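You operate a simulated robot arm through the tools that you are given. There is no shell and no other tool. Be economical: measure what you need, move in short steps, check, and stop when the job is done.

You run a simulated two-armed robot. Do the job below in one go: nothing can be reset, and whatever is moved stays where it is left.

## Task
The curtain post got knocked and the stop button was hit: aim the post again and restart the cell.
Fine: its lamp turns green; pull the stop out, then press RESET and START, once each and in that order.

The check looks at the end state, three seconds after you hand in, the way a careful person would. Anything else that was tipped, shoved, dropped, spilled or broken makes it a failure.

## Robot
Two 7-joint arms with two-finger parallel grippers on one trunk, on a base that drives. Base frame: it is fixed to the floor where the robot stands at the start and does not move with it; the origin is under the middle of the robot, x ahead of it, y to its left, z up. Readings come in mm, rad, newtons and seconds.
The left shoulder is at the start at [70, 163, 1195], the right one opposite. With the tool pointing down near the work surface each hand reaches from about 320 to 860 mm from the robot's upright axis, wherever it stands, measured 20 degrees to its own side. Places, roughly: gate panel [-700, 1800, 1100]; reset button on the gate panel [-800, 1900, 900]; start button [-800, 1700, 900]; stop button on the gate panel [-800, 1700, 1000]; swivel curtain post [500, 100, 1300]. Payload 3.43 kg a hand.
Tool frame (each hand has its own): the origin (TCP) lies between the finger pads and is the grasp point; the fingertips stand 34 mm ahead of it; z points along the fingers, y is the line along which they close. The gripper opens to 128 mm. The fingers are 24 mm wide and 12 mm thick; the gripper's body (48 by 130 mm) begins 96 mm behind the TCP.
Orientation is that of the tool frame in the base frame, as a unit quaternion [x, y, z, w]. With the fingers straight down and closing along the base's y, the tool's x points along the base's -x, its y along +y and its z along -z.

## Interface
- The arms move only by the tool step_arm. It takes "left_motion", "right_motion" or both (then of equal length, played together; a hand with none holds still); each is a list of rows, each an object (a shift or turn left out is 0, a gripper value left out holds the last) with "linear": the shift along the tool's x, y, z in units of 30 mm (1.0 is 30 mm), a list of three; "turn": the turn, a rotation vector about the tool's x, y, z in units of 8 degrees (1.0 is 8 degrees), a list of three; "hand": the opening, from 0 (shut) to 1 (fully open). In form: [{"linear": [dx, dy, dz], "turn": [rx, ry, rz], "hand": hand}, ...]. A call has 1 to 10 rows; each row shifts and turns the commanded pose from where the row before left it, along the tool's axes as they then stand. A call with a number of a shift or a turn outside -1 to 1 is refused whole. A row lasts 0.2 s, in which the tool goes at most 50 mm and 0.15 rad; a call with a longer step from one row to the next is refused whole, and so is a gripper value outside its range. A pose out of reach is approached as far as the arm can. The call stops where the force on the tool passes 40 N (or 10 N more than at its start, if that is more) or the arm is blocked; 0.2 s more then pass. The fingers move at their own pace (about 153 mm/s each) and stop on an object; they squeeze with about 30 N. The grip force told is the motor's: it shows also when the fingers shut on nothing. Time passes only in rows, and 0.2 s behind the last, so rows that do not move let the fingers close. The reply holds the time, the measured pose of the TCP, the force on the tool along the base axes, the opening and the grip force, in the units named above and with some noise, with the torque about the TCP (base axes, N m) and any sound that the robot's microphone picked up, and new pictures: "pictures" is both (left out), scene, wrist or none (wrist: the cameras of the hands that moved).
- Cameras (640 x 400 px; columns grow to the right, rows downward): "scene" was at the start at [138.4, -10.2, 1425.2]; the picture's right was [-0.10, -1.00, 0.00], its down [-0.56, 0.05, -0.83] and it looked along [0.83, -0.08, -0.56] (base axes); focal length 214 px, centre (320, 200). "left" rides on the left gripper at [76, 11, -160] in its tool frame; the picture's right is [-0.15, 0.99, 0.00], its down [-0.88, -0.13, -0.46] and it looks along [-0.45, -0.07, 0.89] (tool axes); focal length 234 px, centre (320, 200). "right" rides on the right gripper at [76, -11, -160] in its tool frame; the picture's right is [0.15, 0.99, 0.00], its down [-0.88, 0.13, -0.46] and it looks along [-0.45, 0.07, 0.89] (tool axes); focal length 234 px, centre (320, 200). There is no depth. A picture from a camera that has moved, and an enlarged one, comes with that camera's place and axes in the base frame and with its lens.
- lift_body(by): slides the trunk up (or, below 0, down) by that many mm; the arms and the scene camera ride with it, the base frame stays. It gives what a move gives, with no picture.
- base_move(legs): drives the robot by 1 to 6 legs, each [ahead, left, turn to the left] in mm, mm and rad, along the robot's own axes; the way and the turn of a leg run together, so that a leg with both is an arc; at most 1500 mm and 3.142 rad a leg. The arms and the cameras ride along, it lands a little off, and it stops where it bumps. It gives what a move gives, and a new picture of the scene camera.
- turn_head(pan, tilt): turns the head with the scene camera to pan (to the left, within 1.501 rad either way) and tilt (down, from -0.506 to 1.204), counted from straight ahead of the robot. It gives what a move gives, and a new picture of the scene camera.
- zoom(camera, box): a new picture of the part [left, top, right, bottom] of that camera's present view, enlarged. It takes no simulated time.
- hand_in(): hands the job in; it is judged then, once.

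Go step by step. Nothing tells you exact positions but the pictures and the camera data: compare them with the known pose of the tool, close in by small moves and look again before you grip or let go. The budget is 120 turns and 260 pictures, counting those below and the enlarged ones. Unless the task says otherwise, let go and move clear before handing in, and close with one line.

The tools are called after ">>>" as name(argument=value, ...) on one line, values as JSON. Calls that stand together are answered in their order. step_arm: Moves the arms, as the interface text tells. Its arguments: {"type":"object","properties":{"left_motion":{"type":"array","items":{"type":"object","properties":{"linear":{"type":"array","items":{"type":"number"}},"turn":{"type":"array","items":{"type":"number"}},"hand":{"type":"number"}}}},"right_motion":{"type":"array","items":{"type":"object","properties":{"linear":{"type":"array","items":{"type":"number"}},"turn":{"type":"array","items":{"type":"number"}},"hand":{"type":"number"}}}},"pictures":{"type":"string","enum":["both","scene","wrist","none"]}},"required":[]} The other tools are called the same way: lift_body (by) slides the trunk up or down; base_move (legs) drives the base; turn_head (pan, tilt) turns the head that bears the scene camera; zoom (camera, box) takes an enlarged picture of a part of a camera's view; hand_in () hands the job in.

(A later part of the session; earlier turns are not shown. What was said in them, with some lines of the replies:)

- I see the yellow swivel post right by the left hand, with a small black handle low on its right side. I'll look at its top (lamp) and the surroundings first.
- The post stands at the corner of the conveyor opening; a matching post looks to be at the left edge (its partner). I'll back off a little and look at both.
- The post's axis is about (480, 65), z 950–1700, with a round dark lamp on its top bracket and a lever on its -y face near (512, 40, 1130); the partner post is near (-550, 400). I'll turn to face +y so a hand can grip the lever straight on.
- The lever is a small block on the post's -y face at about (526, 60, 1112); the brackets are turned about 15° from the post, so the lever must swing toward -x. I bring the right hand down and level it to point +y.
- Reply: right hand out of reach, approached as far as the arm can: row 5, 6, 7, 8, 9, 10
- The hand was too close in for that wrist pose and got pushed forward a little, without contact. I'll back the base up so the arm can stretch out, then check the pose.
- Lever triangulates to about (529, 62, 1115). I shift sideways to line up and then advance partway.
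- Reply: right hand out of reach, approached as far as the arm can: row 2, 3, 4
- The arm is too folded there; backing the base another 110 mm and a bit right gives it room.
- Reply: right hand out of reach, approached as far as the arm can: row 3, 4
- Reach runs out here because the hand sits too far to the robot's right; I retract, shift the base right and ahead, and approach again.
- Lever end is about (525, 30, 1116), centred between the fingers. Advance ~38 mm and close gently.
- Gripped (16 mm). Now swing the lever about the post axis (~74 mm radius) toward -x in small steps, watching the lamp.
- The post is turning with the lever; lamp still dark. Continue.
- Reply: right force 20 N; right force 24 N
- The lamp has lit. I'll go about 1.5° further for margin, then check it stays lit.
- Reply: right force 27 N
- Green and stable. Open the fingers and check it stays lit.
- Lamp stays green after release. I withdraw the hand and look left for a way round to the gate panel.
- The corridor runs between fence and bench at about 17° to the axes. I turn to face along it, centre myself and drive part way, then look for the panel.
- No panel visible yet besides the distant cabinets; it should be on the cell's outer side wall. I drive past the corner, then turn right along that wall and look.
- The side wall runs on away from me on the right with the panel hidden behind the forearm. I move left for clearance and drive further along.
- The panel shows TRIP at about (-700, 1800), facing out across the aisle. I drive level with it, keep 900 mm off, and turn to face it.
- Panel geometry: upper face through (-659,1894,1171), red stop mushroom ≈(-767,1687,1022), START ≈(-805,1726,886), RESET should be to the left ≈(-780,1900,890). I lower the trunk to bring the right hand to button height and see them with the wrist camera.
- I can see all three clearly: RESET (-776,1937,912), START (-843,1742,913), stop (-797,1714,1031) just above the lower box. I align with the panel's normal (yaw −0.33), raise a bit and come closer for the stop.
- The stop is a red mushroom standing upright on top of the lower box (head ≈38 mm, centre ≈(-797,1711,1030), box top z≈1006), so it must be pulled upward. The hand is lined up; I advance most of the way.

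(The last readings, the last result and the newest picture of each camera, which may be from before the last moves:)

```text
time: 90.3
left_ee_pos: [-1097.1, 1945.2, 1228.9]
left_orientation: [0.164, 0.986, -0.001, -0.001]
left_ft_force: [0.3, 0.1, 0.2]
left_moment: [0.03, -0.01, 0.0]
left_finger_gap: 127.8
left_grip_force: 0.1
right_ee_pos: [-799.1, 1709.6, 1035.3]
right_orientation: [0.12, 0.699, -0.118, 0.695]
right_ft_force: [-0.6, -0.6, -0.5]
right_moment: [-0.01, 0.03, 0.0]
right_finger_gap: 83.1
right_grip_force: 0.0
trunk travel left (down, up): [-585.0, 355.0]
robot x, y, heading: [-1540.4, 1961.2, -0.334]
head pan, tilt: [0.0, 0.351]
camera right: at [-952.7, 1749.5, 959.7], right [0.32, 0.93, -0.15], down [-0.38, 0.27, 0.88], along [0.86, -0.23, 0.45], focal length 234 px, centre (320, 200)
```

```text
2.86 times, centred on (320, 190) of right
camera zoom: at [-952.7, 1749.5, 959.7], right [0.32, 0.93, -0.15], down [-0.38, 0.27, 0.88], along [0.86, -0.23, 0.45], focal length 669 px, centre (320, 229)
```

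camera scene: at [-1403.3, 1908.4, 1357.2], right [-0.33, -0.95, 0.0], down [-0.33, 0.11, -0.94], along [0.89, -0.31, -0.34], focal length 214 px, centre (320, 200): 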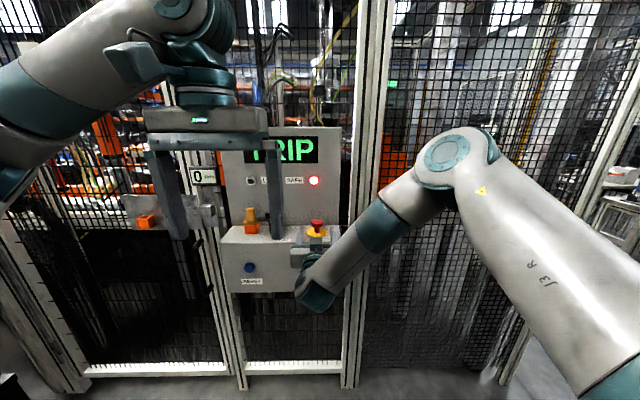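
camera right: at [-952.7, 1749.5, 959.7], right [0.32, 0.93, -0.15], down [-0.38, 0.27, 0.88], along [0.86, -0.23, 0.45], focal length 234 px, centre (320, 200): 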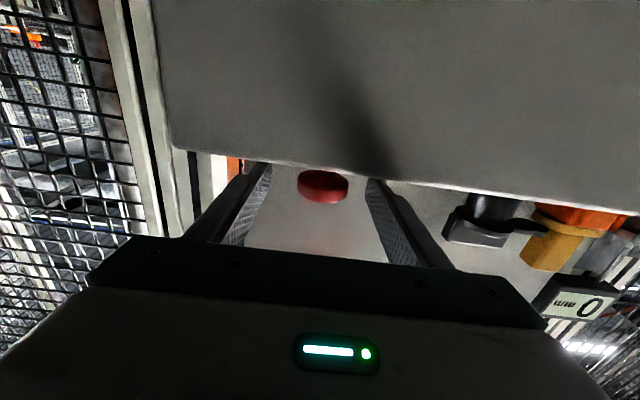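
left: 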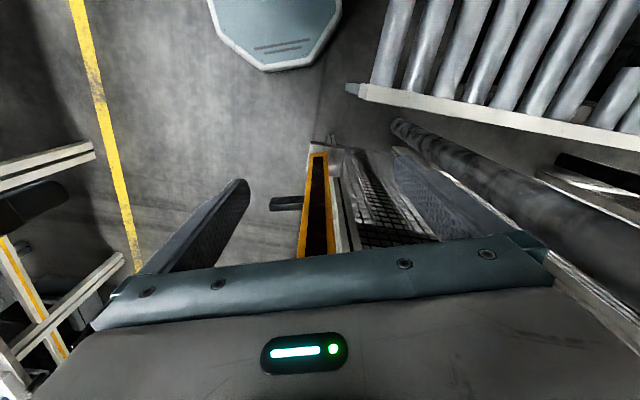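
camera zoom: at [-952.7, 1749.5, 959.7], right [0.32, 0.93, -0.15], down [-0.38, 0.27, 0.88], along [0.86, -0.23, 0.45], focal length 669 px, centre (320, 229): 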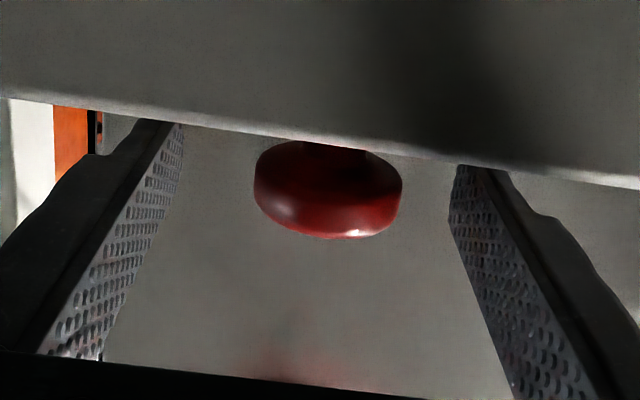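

Refined head centre ≈(-780,1704,1037); I advance 13 mm and close on the head.

>>> step_arm(right_motion=[{"linear": [-0.07, 0, 0.43]}, {"hand": 0.35}, {"hand": 0.2}, {}, {}], pictures="wrist")

>>> zoom(camera="scene", box=[270, 190, 370, 270])

```text
time: 91.5
left_ee_pos: [-1097.1, 1947.1, 1227.7]
left_orientation: [0.164, 0.986, -0.001, -0.001]
left_ft_force: [0.5, 0.4, 0.1]
left_moment: [0.01, -0.01, 0.04]
left_finger_gap: 127.7
left_grip_force: 0.1
right_ee_pos: [-785.3, 1708.1, 1037.5]
right_orientation: [0.117, 0.7, -0.117, 0.695]
right_ft_force: [7.2, 4.1, -1.3]
right_moment: [0.06, -0.06, 0.01]
right_finger_gap: 40.3
right_grip_force: 45.3
trunk travel left (down, up): [-585.0, 355.0]
robot x, y, heading: [-1539.0, 1953.2, -0.332]
head pan, tilt: [0.0, 0.351]
camera right: at [-940.5, 1747.2, 962.1], right [0.32, 0.94, -0.15], down [-0.38, 0.27, 0.88], along [0.86, -0.23, 0.45], focal length 234 px, centre (320, 200)
```

right: 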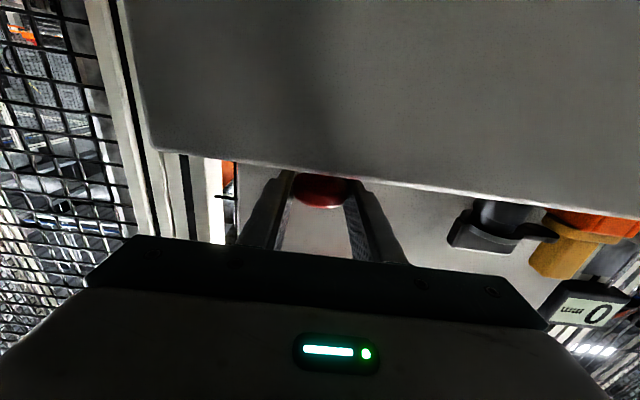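

```text
5.00 times, centred on (320, 230) of scene
camera zoom: at [-1402.4, 1909.6, 1357.2], right [-0.33, -0.95, 0.0], down [-0.33, 0.11, -0.94], along [0.89, -0.31, -0.34], focal length 1072 px, centre (320, 50)
```

zoom: 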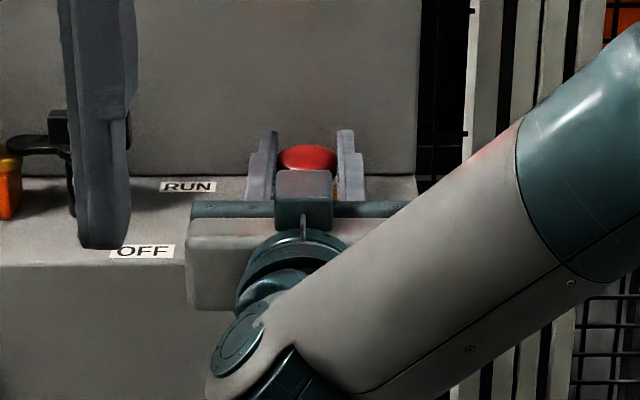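

Gripped at 40 mm. Now pull straight up in small steps.

>>> step_arm(right_motion=[{"linear": [-0.15, 0, 0]}, {"linear": [-0.15, 0, 0]}, {"linear": [-0.15, 0, 0]}, {}], pictures="none")

>>> zoom(camera="scene", box=[220, 130, 370, 270])

```text
time: 92.5
left_ee_pos: [-1096.2, 1945.9, 1227.8]
left_orientation: [0.164, 0.986, 0.0, -0.001]
left_ft_force: [-0.1, 0.6, -0.1]
left_moment: [0.03, 0.04, 0.01]
left_finger_gap: 128.2
left_grip_force: 0.2
right_ee_pos: [-785.1, 1707.0, 1047.4]
right_orientation: [0.118, 0.7, -0.118, 0.695]
right_ft_force: [5.4, 5.7, -9.3]
right_moment: [-0.04, -0.12, -0.06]
right_finger_gap: 40.1
right_grip_force: 44.6
trunk travel left (down, up): [-585.0, 355.0]
robot x, y, heading: [-1532.3, 1956.1, -0.332]
head pan, tilt: [0.0, 0.351]
```

```text
2.86 times, centred on (295, 200) of scene
camera zoom: at [-1401.4, 1909.2, 1356.9], right [-0.33, -0.95, 0.0], down [-0.33, 0.11, -0.94], along [0.89, -0.31, -0.35], focal length 613 px, centre (391, 200)
```

zoom: 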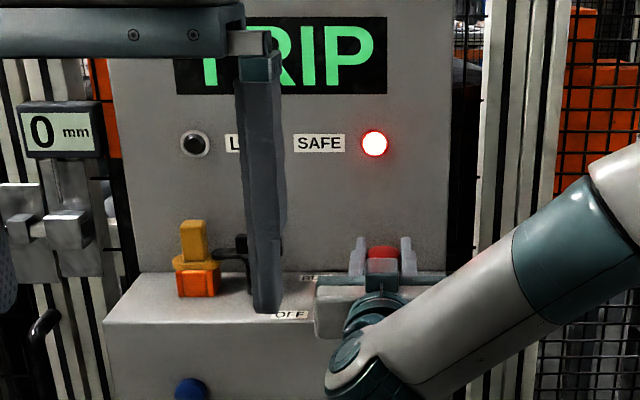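

>>> step_arm(right_motion=[{"linear": [-0.15, 0, 0]}, {"linear": [-0.15, 0, 0]}, {}], pictures="wrist")

>>> zoom(camera="scene", box=[270, 180, 370, 260])

```text
time: 93.3
left_ee_pos: [-1095.7, 1944.5, 1227.9]
left_orientation: [0.164, 0.986, -0.001, -0.002]
left_ft_force: [-0.2, -0.1, 0.3]
left_moment: [0.03, -0.04, 0.02]
left_finger_gap: 127.9
left_grip_force: 0.1
right_ee_pos: [-784.0, 1707.7, 1048.5]
right_orientation: [0.118, 0.706, -0.117, 0.689]
right_ft_force: [10.5, -1.3, -13.2]
right_moment: [-0.01, -0.21, 0.03]
right_finger_gap: 40.5
right_grip_force: 45.2
trunk travel left (down, up): [-585.0, 355.0]
robot x, y, heading: [-1543.1, 1958.6, -0.33]
head pan, tilt: [0.0, 0.351]
stopped in row 3 (right hand): the force on the tool passed its limit (the readings are from after the stop); the commanded pose is now the measured one
camera right: at [-941.9, 1747.3, 976.5], right [0.32, 0.94, -0.15], down [-0.37, 0.27, 0.89], along [0.87, -0.23, 0.43], focal length 234 px, centre (320, 200)
```

right: 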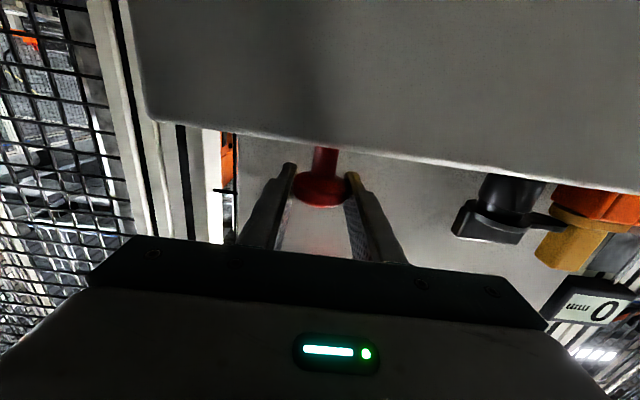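

```text
5.00 times, centred on (320, 220) of scene
camera zoom: at [-1399.9, 1908.0, 1357.2], right [-0.33, -0.95, 0.0], down [-0.33, 0.11, -0.94], along [0.89, -0.31, -0.35], focal length 1072 px, centre (320, 100)
```

zoom: 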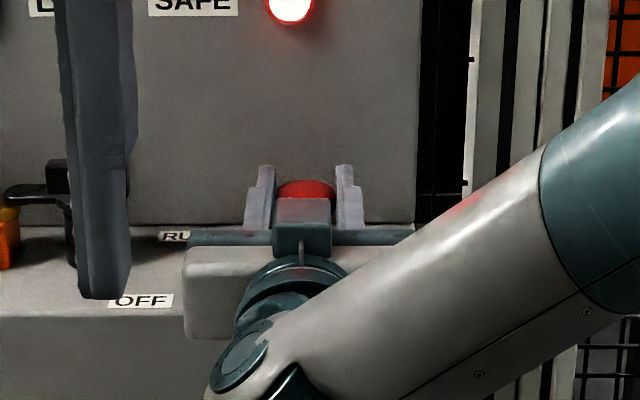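

The head rose about 10 mm and hit its end stop — it's out. Open, and back off along the tool axis, then check.

>>> step_arm(right_motion=[{"hand": 0.65}, {}, {"linear": [0, 0, -0.7]}, {"linear": [0, 0, -0.8]}, {"linear": [0, 0, -0.9]}, {"linear": [0, 0, -0.9]}, {"linear": [0, 0, -0.9]}, {"linear": [0, 0, -0.9]}], pictures="wrist")

>>> zoom(camera="scene", box=[200, 120, 380, 300])

```text
time: 95.1
left_ee_pos: [-1098.8, 1944.8, 1229.8]
left_orientation: [0.164, 0.986, -0.001, 0.0]
left_ft_force: [-0.4, -0.2, -0.8]
left_moment: [-0.02, -0.01, -0.01]
left_finger_gap: 128.0
left_grip_force: 0.1
right_ee_pos: [-933.3, 1757.6, 1055.8]
right_orientation: [0.116, 0.704, -0.117, 0.691]
right_ft_force: [0.3, -0.1, -0.3]
right_moment: [0.04, 0.02, 0.02]
right_finger_gap: 83.4
right_grip_force: 0.0
trunk travel left (down, up): [-585.0, 355.0]
robot x, y, heading: [-1535.7, 1957.4, -0.332]
head pan, tilt: [0.0, 0.351]
camera right: at [-1089.6, 1797.4, 982.2], right [0.32, 0.94, -0.15], down [-0.37, 0.27, 0.89], along [0.87, -0.23, 0.44], focal length 234 px, centre (320, 200)
```

right: 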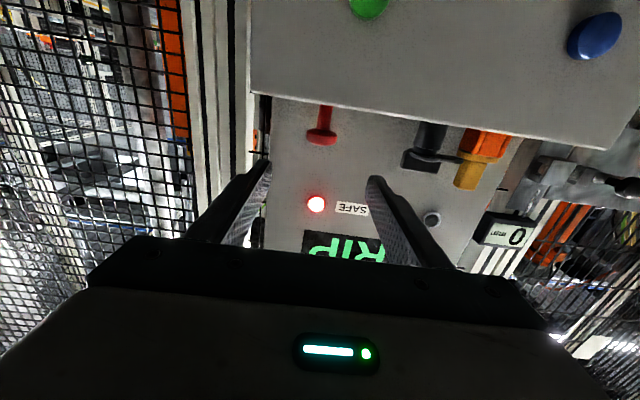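

```text
2.22 times, centred on (290, 210) of scene
camera zoom: at [-1404.4, 1909.3, 1357.4], right [-0.33, -0.95, 0.0], down [-0.32, 0.11, -0.94], along [0.89, -0.31, -0.34], focal length 477 px, centre (387, 178)
```

zoom: 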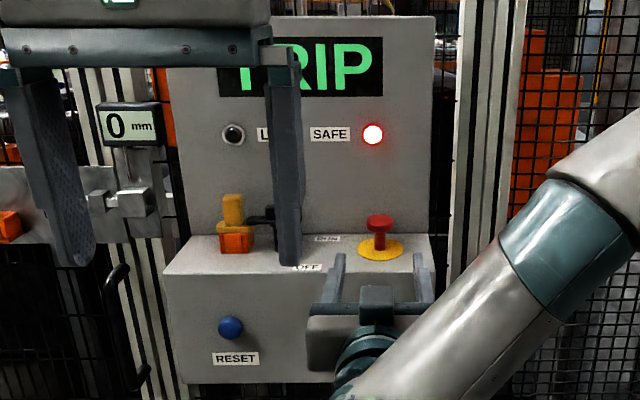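

The stop is out and stays out. Now lower the hand to button height, close the fingers, and move over to RESET.

>>> step_arm(right_motion=[{"hand": 0}, {}, {}, {}], pictures="none")

>>> lift_body(by=-142)

>>> base_move(legs=[[0, 218, 0]])

>>> zoom(camera="right", box=[0, 0, 640, 400])

>>> zoom(camera="scene", box=[240, 60, 400, 220])

```text
time: 96.1
left_ee_pos: [-1097.6, 1945.3, 1228.7]
left_orientation: [0.164, 0.986, 0.0, -0.001]
left_ft_force: [-1.3, 0.7, 0.8]
left_moment: [-0.03, 0.02, 0.01]
left_finger_gap: 128.1
left_grip_force: 0.1
right_ee_pos: [-931.7, 1757.0, 1054.6]
right_orientation: [0.118, 0.704, -0.117, 0.691]
right_ft_force: [0.0, -0.1, -0.7]
right_moment: [0.01, 0.02, 0.01]
right_finger_gap: 0.0
right_grip_force: 29.7
trunk travel left (down, up): [-585.0, 355.0]
robot x, y, heading: [-1540.5, 1956.8, -0.331]
head pan, tilt: [0.0, 0.351]
```

```text
time: 97.7
left_ee_pos: [-1098.6, 1944.8, 1087.2]
left_orientation: [0.165, 0.986, -0.001, 0.0]
left_ft_force: [0.3, 0.4, 0.1]
left_moment: [0.03, -0.02, -0.02]
left_finger_gap: 127.9
left_grip_force: 0.0
right_ee_pos: [-933.3, 1757.4, 915.1]
right_orientation: [0.118, 0.703, -0.117, 0.691]
right_ft_force: [-0.5, -1.2, -0.6]
right_moment: [0.02, 0.02, 0.03]
right_finger_gap: 0.2
right_grip_force: 29.6
trunk travel left (down, up): [-443.0, 497.0]
robot x, y, heading: [-1539.1, 1956.5, -0.335]
head pan, tilt: [0.0, 0.351]
```

```text
time: 99.4
left_ee_pos: [-1025.4, 2155.9, 1086.9]
left_orientation: [0.164, 0.987, -0.001, -0.001]
left_ft_force: [-0.2, -0.5, -0.9]
left_moment: [-0.06, 0.0, 0.01]
left_finger_gap: 127.9
left_grip_force: 0.0
right_ee_pos: [-859.5, 1966.9, 912.6]
right_orientation: [0.117, 0.703, -0.117, 0.691]
right_ft_force: [-0.8, 0.3, -0.3]
right_moment: [-0.01, -0.01, -0.06]
right_finger_gap: 0.2
right_grip_force: 29.9
trunk travel left (down, up): [-443.0, 497.0]
robot x, y, heading: [-1469.1, 2165.3, -0.335]
head pan, tilt: [0.0, 0.351]
camera scene: at [-1331.4, 2118.5, 1215.3], right [-0.33, -0.95, 0.0], down [-0.33, 0.11, -0.94], along [0.89, -0.31, -0.34], focal length 214 px, centre (320, 200)
```

scene: 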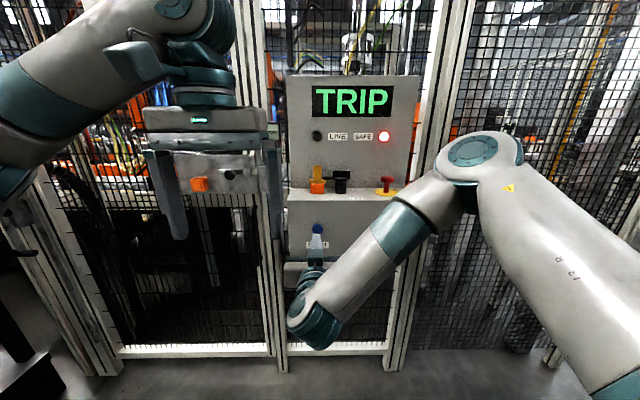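

```text
1.00 times, centred on (320, 200) of right
camera zoom: at [-1016.5, 2006.7, 839.8], right [0.32, 0.94, -0.15], down [-0.37, 0.27, 0.89], along [0.87, -0.23, 0.44], focal length 234 px, centre (320, 200)
```

zoom: 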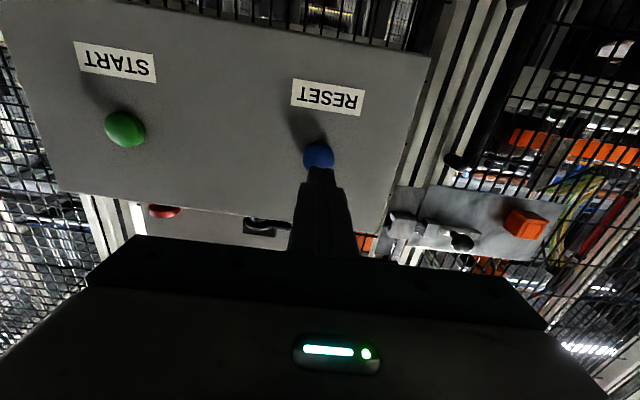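

```text
2.50 times, centred on (320, 140) of scene
camera zoom: at [-1331.4, 2118.5, 1215.3], right [-0.33, -0.95, 0.0], down [-0.33, 0.11, -0.94], along [0.89, -0.31, -0.34], focal length 536 px, centre (320, 350)
```

zoom: 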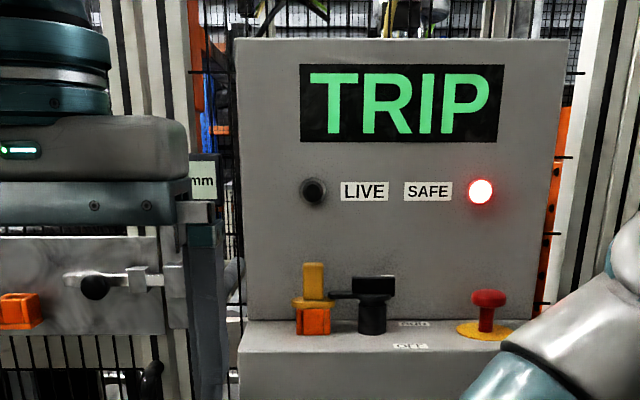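

Fingertips line up with RESET within ~5 mm. Correct and approach to just short of it.

>>> step_arm(right_motion=[{"linear": [0.05, -0.15, 0.7]}, {"linear": [0, 0, 0.6]}], pictures="wrist")

>>> zoom(camera="scene", box=[280, 190, 360, 290])

```text
time: 100.0
left_ee_pos: [-1026.7, 2154.6, 1086.5]
left_orientation: [0.164, 0.986, -0.001, 0.0]
left_ft_force: [-0.1, 0.2, -1.2]
left_moment: [0.0, -0.06, 0.01]
left_finger_gap: 128.0
left_grip_force: 0.1
right_ee_pos: [-824.8, 1949.7, 909.8]
right_orientation: [0.117, 0.704, -0.117, 0.691]
right_ft_force: [0.4, 0.2, 0.3]
right_moment: [-0.04, -0.01, 0.01]
right_finger_gap: 0.0
right_grip_force: 30.1
trunk travel left (down, up): [-443.0, 497.0]
robot x, y, heading: [-1463.8, 2165.1, -0.328]
head pan, tilt: [0.0, 0.351]
camera right: at [-980.9, 1989.2, 836.8], right [0.32, 0.94, -0.15], down [-0.37, 0.27, 0.89], along [0.87, -0.23, 0.43], focal length 234 px, centre (320, 200)
```

right: 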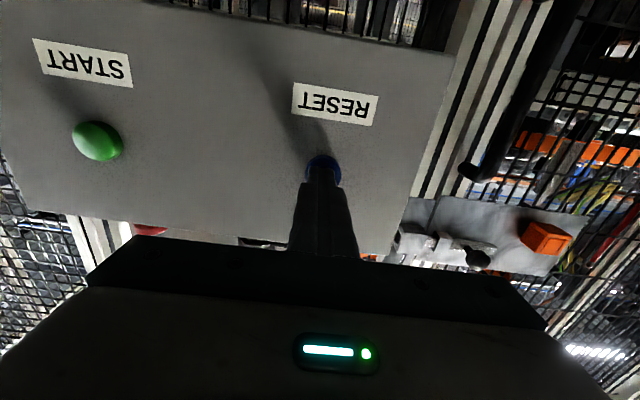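

```text
4.00 times, centred on (320, 240) of scene
camera zoom: at [-1331.5, 2117.9, 1215.3], right [-0.33, -0.95, 0.0], down [-0.33, 0.11, -0.94], along [0.89, -0.31, -0.34], focal length 858 px, centre (320, 40)
```

zoom: 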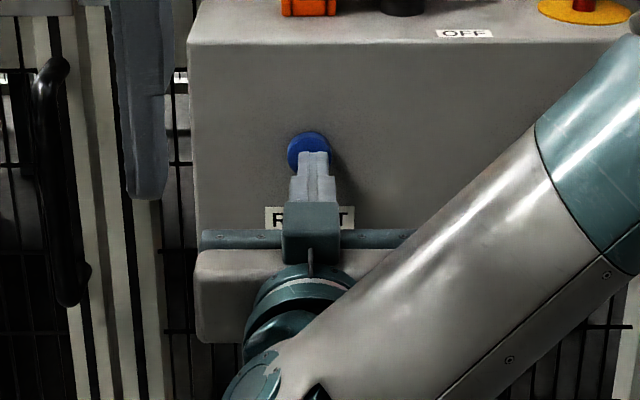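

>>> step_arm(right_motion=[{"linear": [0, 0, 0.15]}, {"linear": [0, 0, 0.15]}, {"linear": [0, 0, 0.15]}], pictures="none")

>>> zoom(camera="scene", box=[260, 60, 440, 260])

```text
time: 100.8
left_ee_pos: [-1028.0, 2154.6, 1087.3]
left_orientation: [0.164, 0.987, 0.0, 0.0]
left_ft_force: [1.1, 0.3, -0.2]
left_moment: [-0.02, 0.01, -0.01]
left_finger_gap: 128.1
left_grip_force: 0.0
right_ee_pos: [-815.0, 1946.2, 909.7]
right_orientation: [0.116, 0.704, -0.116, 0.691]
right_ft_force: [-18.1, 5.8, -5.1]
right_moment: [0.09, 0.16, 0.0]
right_finger_gap: 0.2
right_grip_force: 29.5
trunk travel left (down, up): [-443.0, 497.0]
robot x, y, heading: [-1467.3, 2168.0, -0.329]
head pan, tilt: [0.0, 0.351]
heard: click
```

```text
2.00 times, centred on (350, 160) of scene
camera zoom: at [-1333.7, 2118.3, 1215.4], right [-0.33, -0.95, 0.0], down [-0.32, 0.11, -0.94], along [0.89, -0.31, -0.34], focal length 429 px, centre (260, 280)
```

zoom: 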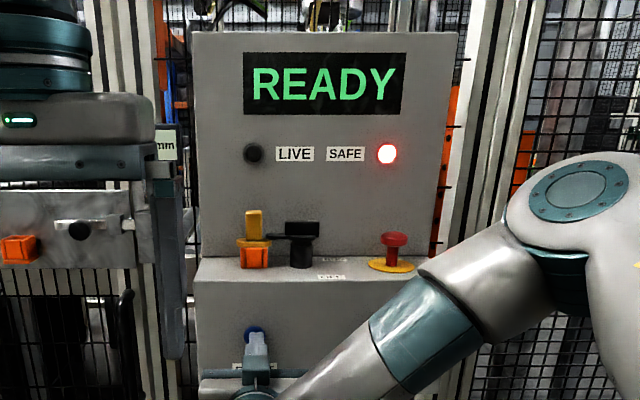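

Click heard and the display reads READY. Withdraw and shift right to START.

>>> step_arm(right_motion=[{"linear": [0, 0, -0.6]}, {"linear": [0, 0, -0.8]}, {"linear": [0, 0, -0.6]}], pictures="none")

>>> base_move(legs=[[0, -204, 0]])

>>> zoom(camera="right", box=[0, 0, 640, 400])

```text
time: 101.6
left_ee_pos: [-1025.8, 2154.3, 1086.6]
left_orientation: [0.165, 0.986, -0.001, 0.0]
left_ft_force: [0.6, -0.9, 0.4]
left_moment: [0.03, 0.03, 0.03]
left_finger_gap: 128.1
left_grip_force: 0.1
right_ee_pos: [-869.4, 1964.9, 910.6]
right_orientation: [0.117, 0.703, -0.117, 0.691]
right_ft_force: [0.7, -0.4, -0.4]
right_moment: [0.01, 0.0, 0.03]
right_finger_gap: 0.0
right_grip_force: 30.3
trunk travel left (down, up): [-443.0, 497.0]
robot x, y, heading: [-1465.8, 2167.6, -0.333]
head pan, tilt: [0.0, 0.351]
```

```text
time: 103.2
left_ee_pos: [-1092.4, 1960.2, 1086.5]
left_orientation: [0.164, 0.986, -0.001, -0.001]
left_ft_force: [-1.6, 0.0, -1.5]
left_moment: [0.03, -0.02, -0.01]
left_finger_gap: 127.9
left_grip_force: 0.1
right_ee_pos: [-935.9, 1771.1, 910.9]
right_orientation: [0.116, 0.704, -0.115, 0.691]
right_ft_force: [0.7, -0.6, 0.1]
right_moment: [-0.03, 0.0, 0.02]
right_finger_gap: 0.0
right_grip_force: 30.0
trunk travel left (down, up): [-443.0, 497.0]
robot x, y, heading: [-1532.3, 1972.6, -0.33]
head pan, tilt: [0.0, 0.351]
camera scene: at [-1398.5, 1923.1, 1215.3], right [-0.32, -0.95, 0.0], down [-0.33, 0.11, -0.94], along [0.89, -0.3, -0.34], focal length 214 px, centre (320, 200)
```

scene: 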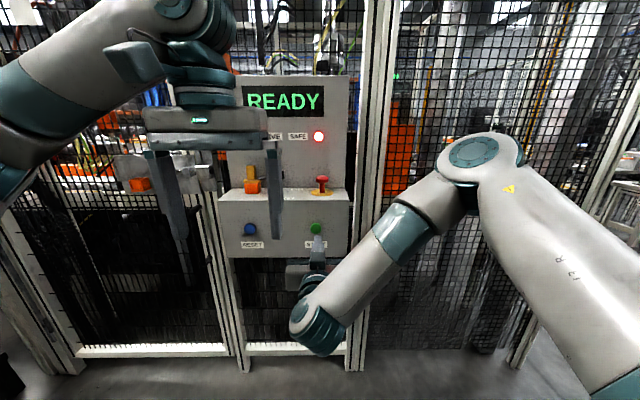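

```text
1.00 times, centred on (320, 200) of right
camera zoom: at [-1091.7, 1810.8, 837.6], right [0.32, 0.94, -0.15], down [-0.37, 0.27, 0.89], along [0.87, -0.23, 0.44], focal length 234 px, centre (320, 200)
```

zoom: 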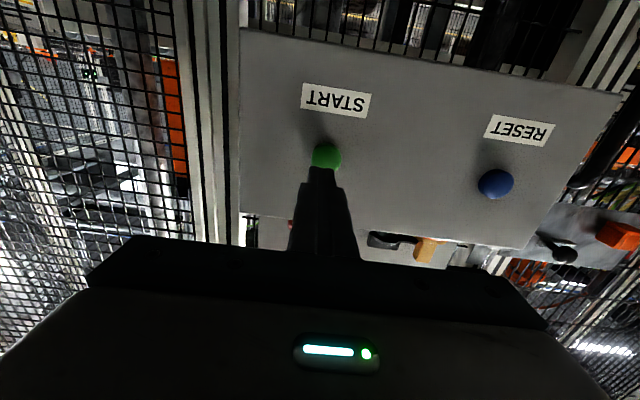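

>>> step_arm(right_motion=[{"linear": [0.03, 0.13, 0.7]}, {"linear": [0, 0, 0.75]}], pictures="wrist")

```text
time: 103.8
left_ee_pos: [-1093.6, 1960.2, 1085.2]
left_orientation: [0.163, 0.987, -0.001, -0.001]
left_ft_force: [0.5, -0.3, 0.3]
left_moment: [0.01, -0.02, -0.01]
left_finger_gap: 127.9
left_grip_force: 0.0
right_ee_pos: [-894.2, 1761.4, 908.9]
right_orientation: [0.116, 0.704, -0.116, 0.691]
right_ft_force: [-0.2, -0.8, 0.0]
right_moment: [-0.01, -0.01, -0.01]
right_finger_gap: 0.0
right_grip_force: 30.2
trunk travel left (down, up): [-443.0, 497.0]
robot x, y, heading: [-1534.3, 1972.0, -0.329]
head pan, tilt: [0.0, 0.351]
camera right: at [-1050.0, 1800.5, 836.0], right [0.32, 0.94, -0.15], down [-0.37, 0.27, 0.89], along [0.87, -0.23, 0.43], focal length 234 px, centre (320, 200)
```

right: 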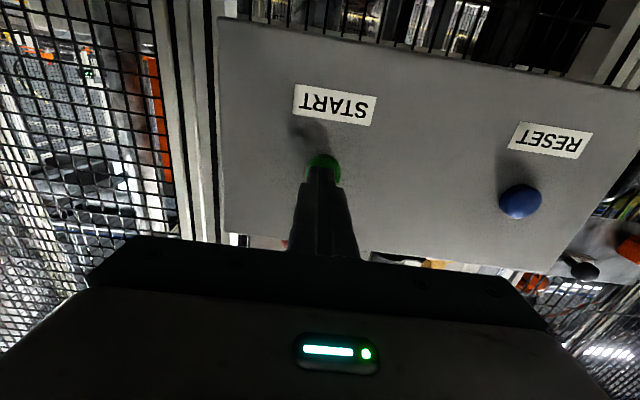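

Aligned with START, just short of it; press in small steps.

>>> step_arm(right_motion=[{"linear": [0, 0, 0.15]}, {"linear": [0, 0, 0.15]}, {"linear": [0, 0, 0.15]}], pictures="none")

>>> zoom(camera="scene", box=[200, 60, 380, 280])

```text
time: 104.7
left_ee_pos: [-1093.6, 1961.2, 1085.6]
left_orientation: [0.163, 0.987, -0.001, 0.0]
left_ft_force: [0.2, 0.5, 0.6]
left_moment: [0.02, 0.01, -0.01]
left_finger_gap: 128.2
left_grip_force: 0.0
right_ee_pos: [-879.7, 1757.9, 910.2]
right_orientation: [0.116, 0.704, -0.116, 0.691]
right_ft_force: [-2.4, 0.6, 0.1]
right_moment: [0.02, 0.01, 0.01]
right_finger_gap: 0.0
right_grip_force: 29.9
trunk travel left (down, up): [-443.0, 497.0]
robot x, y, heading: [-1534.4, 1969.8, -0.332]
head pan, tilt: [0.0, 0.351]
heard: click
```

```text
1.82 times, centred on (290, 170) of scene
camera zoom: at [-1398.4, 1923.9, 1215.3], right [-0.32, -0.95, 0.0], down [-0.33, 0.11, -0.94], along [0.89, -0.3, -0.34], focal length 390 px, centre (374, 254)
```

zoom: 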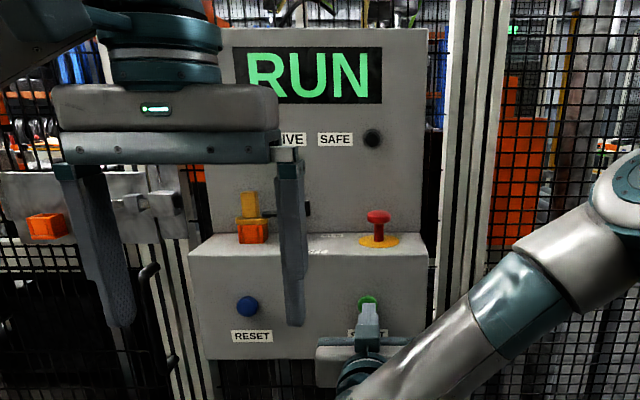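

Click heard and the display reads RUN. Withdraw the hand and confirm the final state.

>>> step_arm(right_motion=[{"linear": [0, 0, -0.6]}, {"linear": [0, 0, -0.9]}, {"linear": [0, 0, -0.9]}, {"linear": [0, 0, -0.6]}], pictures="none")

>>> base_move(legs=[[-200, 0, 0]])

>>> zoom(camera="scene", box=[200, 60, 400, 260])

```text
time: 105.7
left_ee_pos: [-1092.5, 1961.2, 1086.1]
left_orientation: [0.163, 0.987, -0.001, 0.0]
left_ft_force: [0.4, 0.0, -0.2]
left_moment: [0.0, 0.02, 0.02]
left_finger_gap: 127.9
left_grip_force: 0.1
right_ee_pos: [-963.3, 1786.6, 911.4]
right_orientation: [0.116, 0.704, -0.116, 0.691]
right_ft_force: [0.8, 0.2, 0.4]
right_moment: [0.0, 0.01, -0.04]
right_finger_gap: 0.0
right_grip_force: 29.4
trunk travel left (down, up): [-443.0, 497.0]
robot x, y, heading: [-1534.0, 1973.0, -0.33]
head pan, tilt: [0.0, 0.351]
```

```text
time: 107.2
left_ee_pos: [-1282.1, 2026.6, 1087.5]
left_orientation: [0.162, 0.987, -0.001, 0.0]
left_ft_force: [-1.0, -0.3, 0.3]
left_moment: [0.01, -0.01, 0.02]
left_finger_gap: 128.1
left_grip_force: 0.1
right_ee_pos: [-1153.0, 1852.5, 911.0]
right_orientation: [0.116, 0.703, -0.115, 0.692]
right_ft_force: [0.1, 0.8, 0.2]
right_moment: [-0.03, 0.0, 0.01]
right_finger_gap: 0.1
right_grip_force: 29.8
trunk travel left (down, up): [-443.0, 497.0]
robot x, y, heading: [-1724.7, 2037.3, -0.329]
head pan, tilt: [0.0, 0.351]
camera scene: at [-1587.4, 1988.7, 1215.4], right [-0.32, -0.95, 0.0], down [-0.32, 0.11, -0.94], along [0.89, -0.3, -0.34], focal length 214 px, centre (320, 200)
```

scene: 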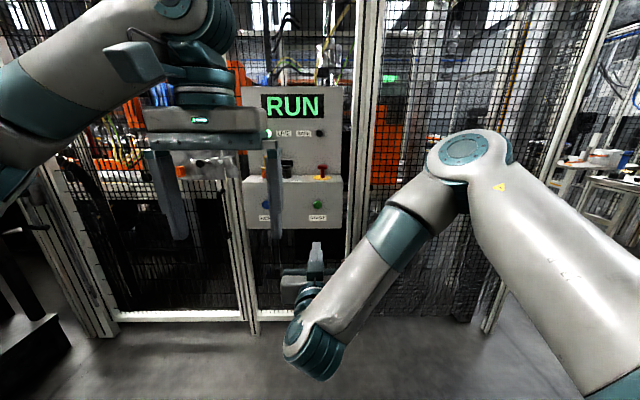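

```text
2.00 times, centred on (300, 160) of scene
camera zoom: at [-1587.4, 1988.7, 1215.4], right [-0.32, -0.95, 0.0], down [-0.32, 0.11, -0.94], along [0.89, -0.3, -0.34], focal length 429 px, centre (360, 280)
```

zoom: 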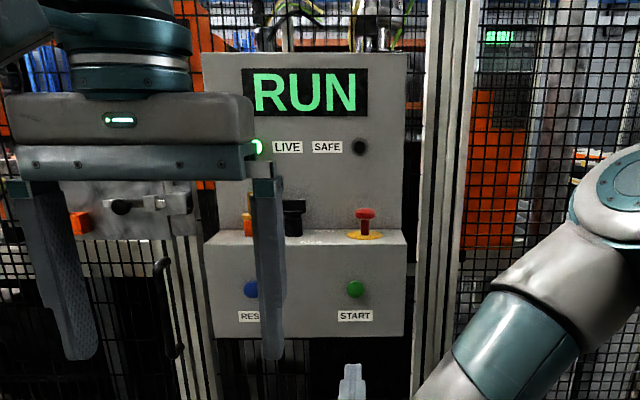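

The panel shows RUN with the LIVE lamp green, the stop is out, and the hands are clear, so I hand in.

>>> hand_in()

```text
The job is handed in.
```

The curtain post is re-aimed and its lamp was green when I left it. The stop is pulled out. RESET and START were each pressed once, in that order, and the panel now shows RUN.
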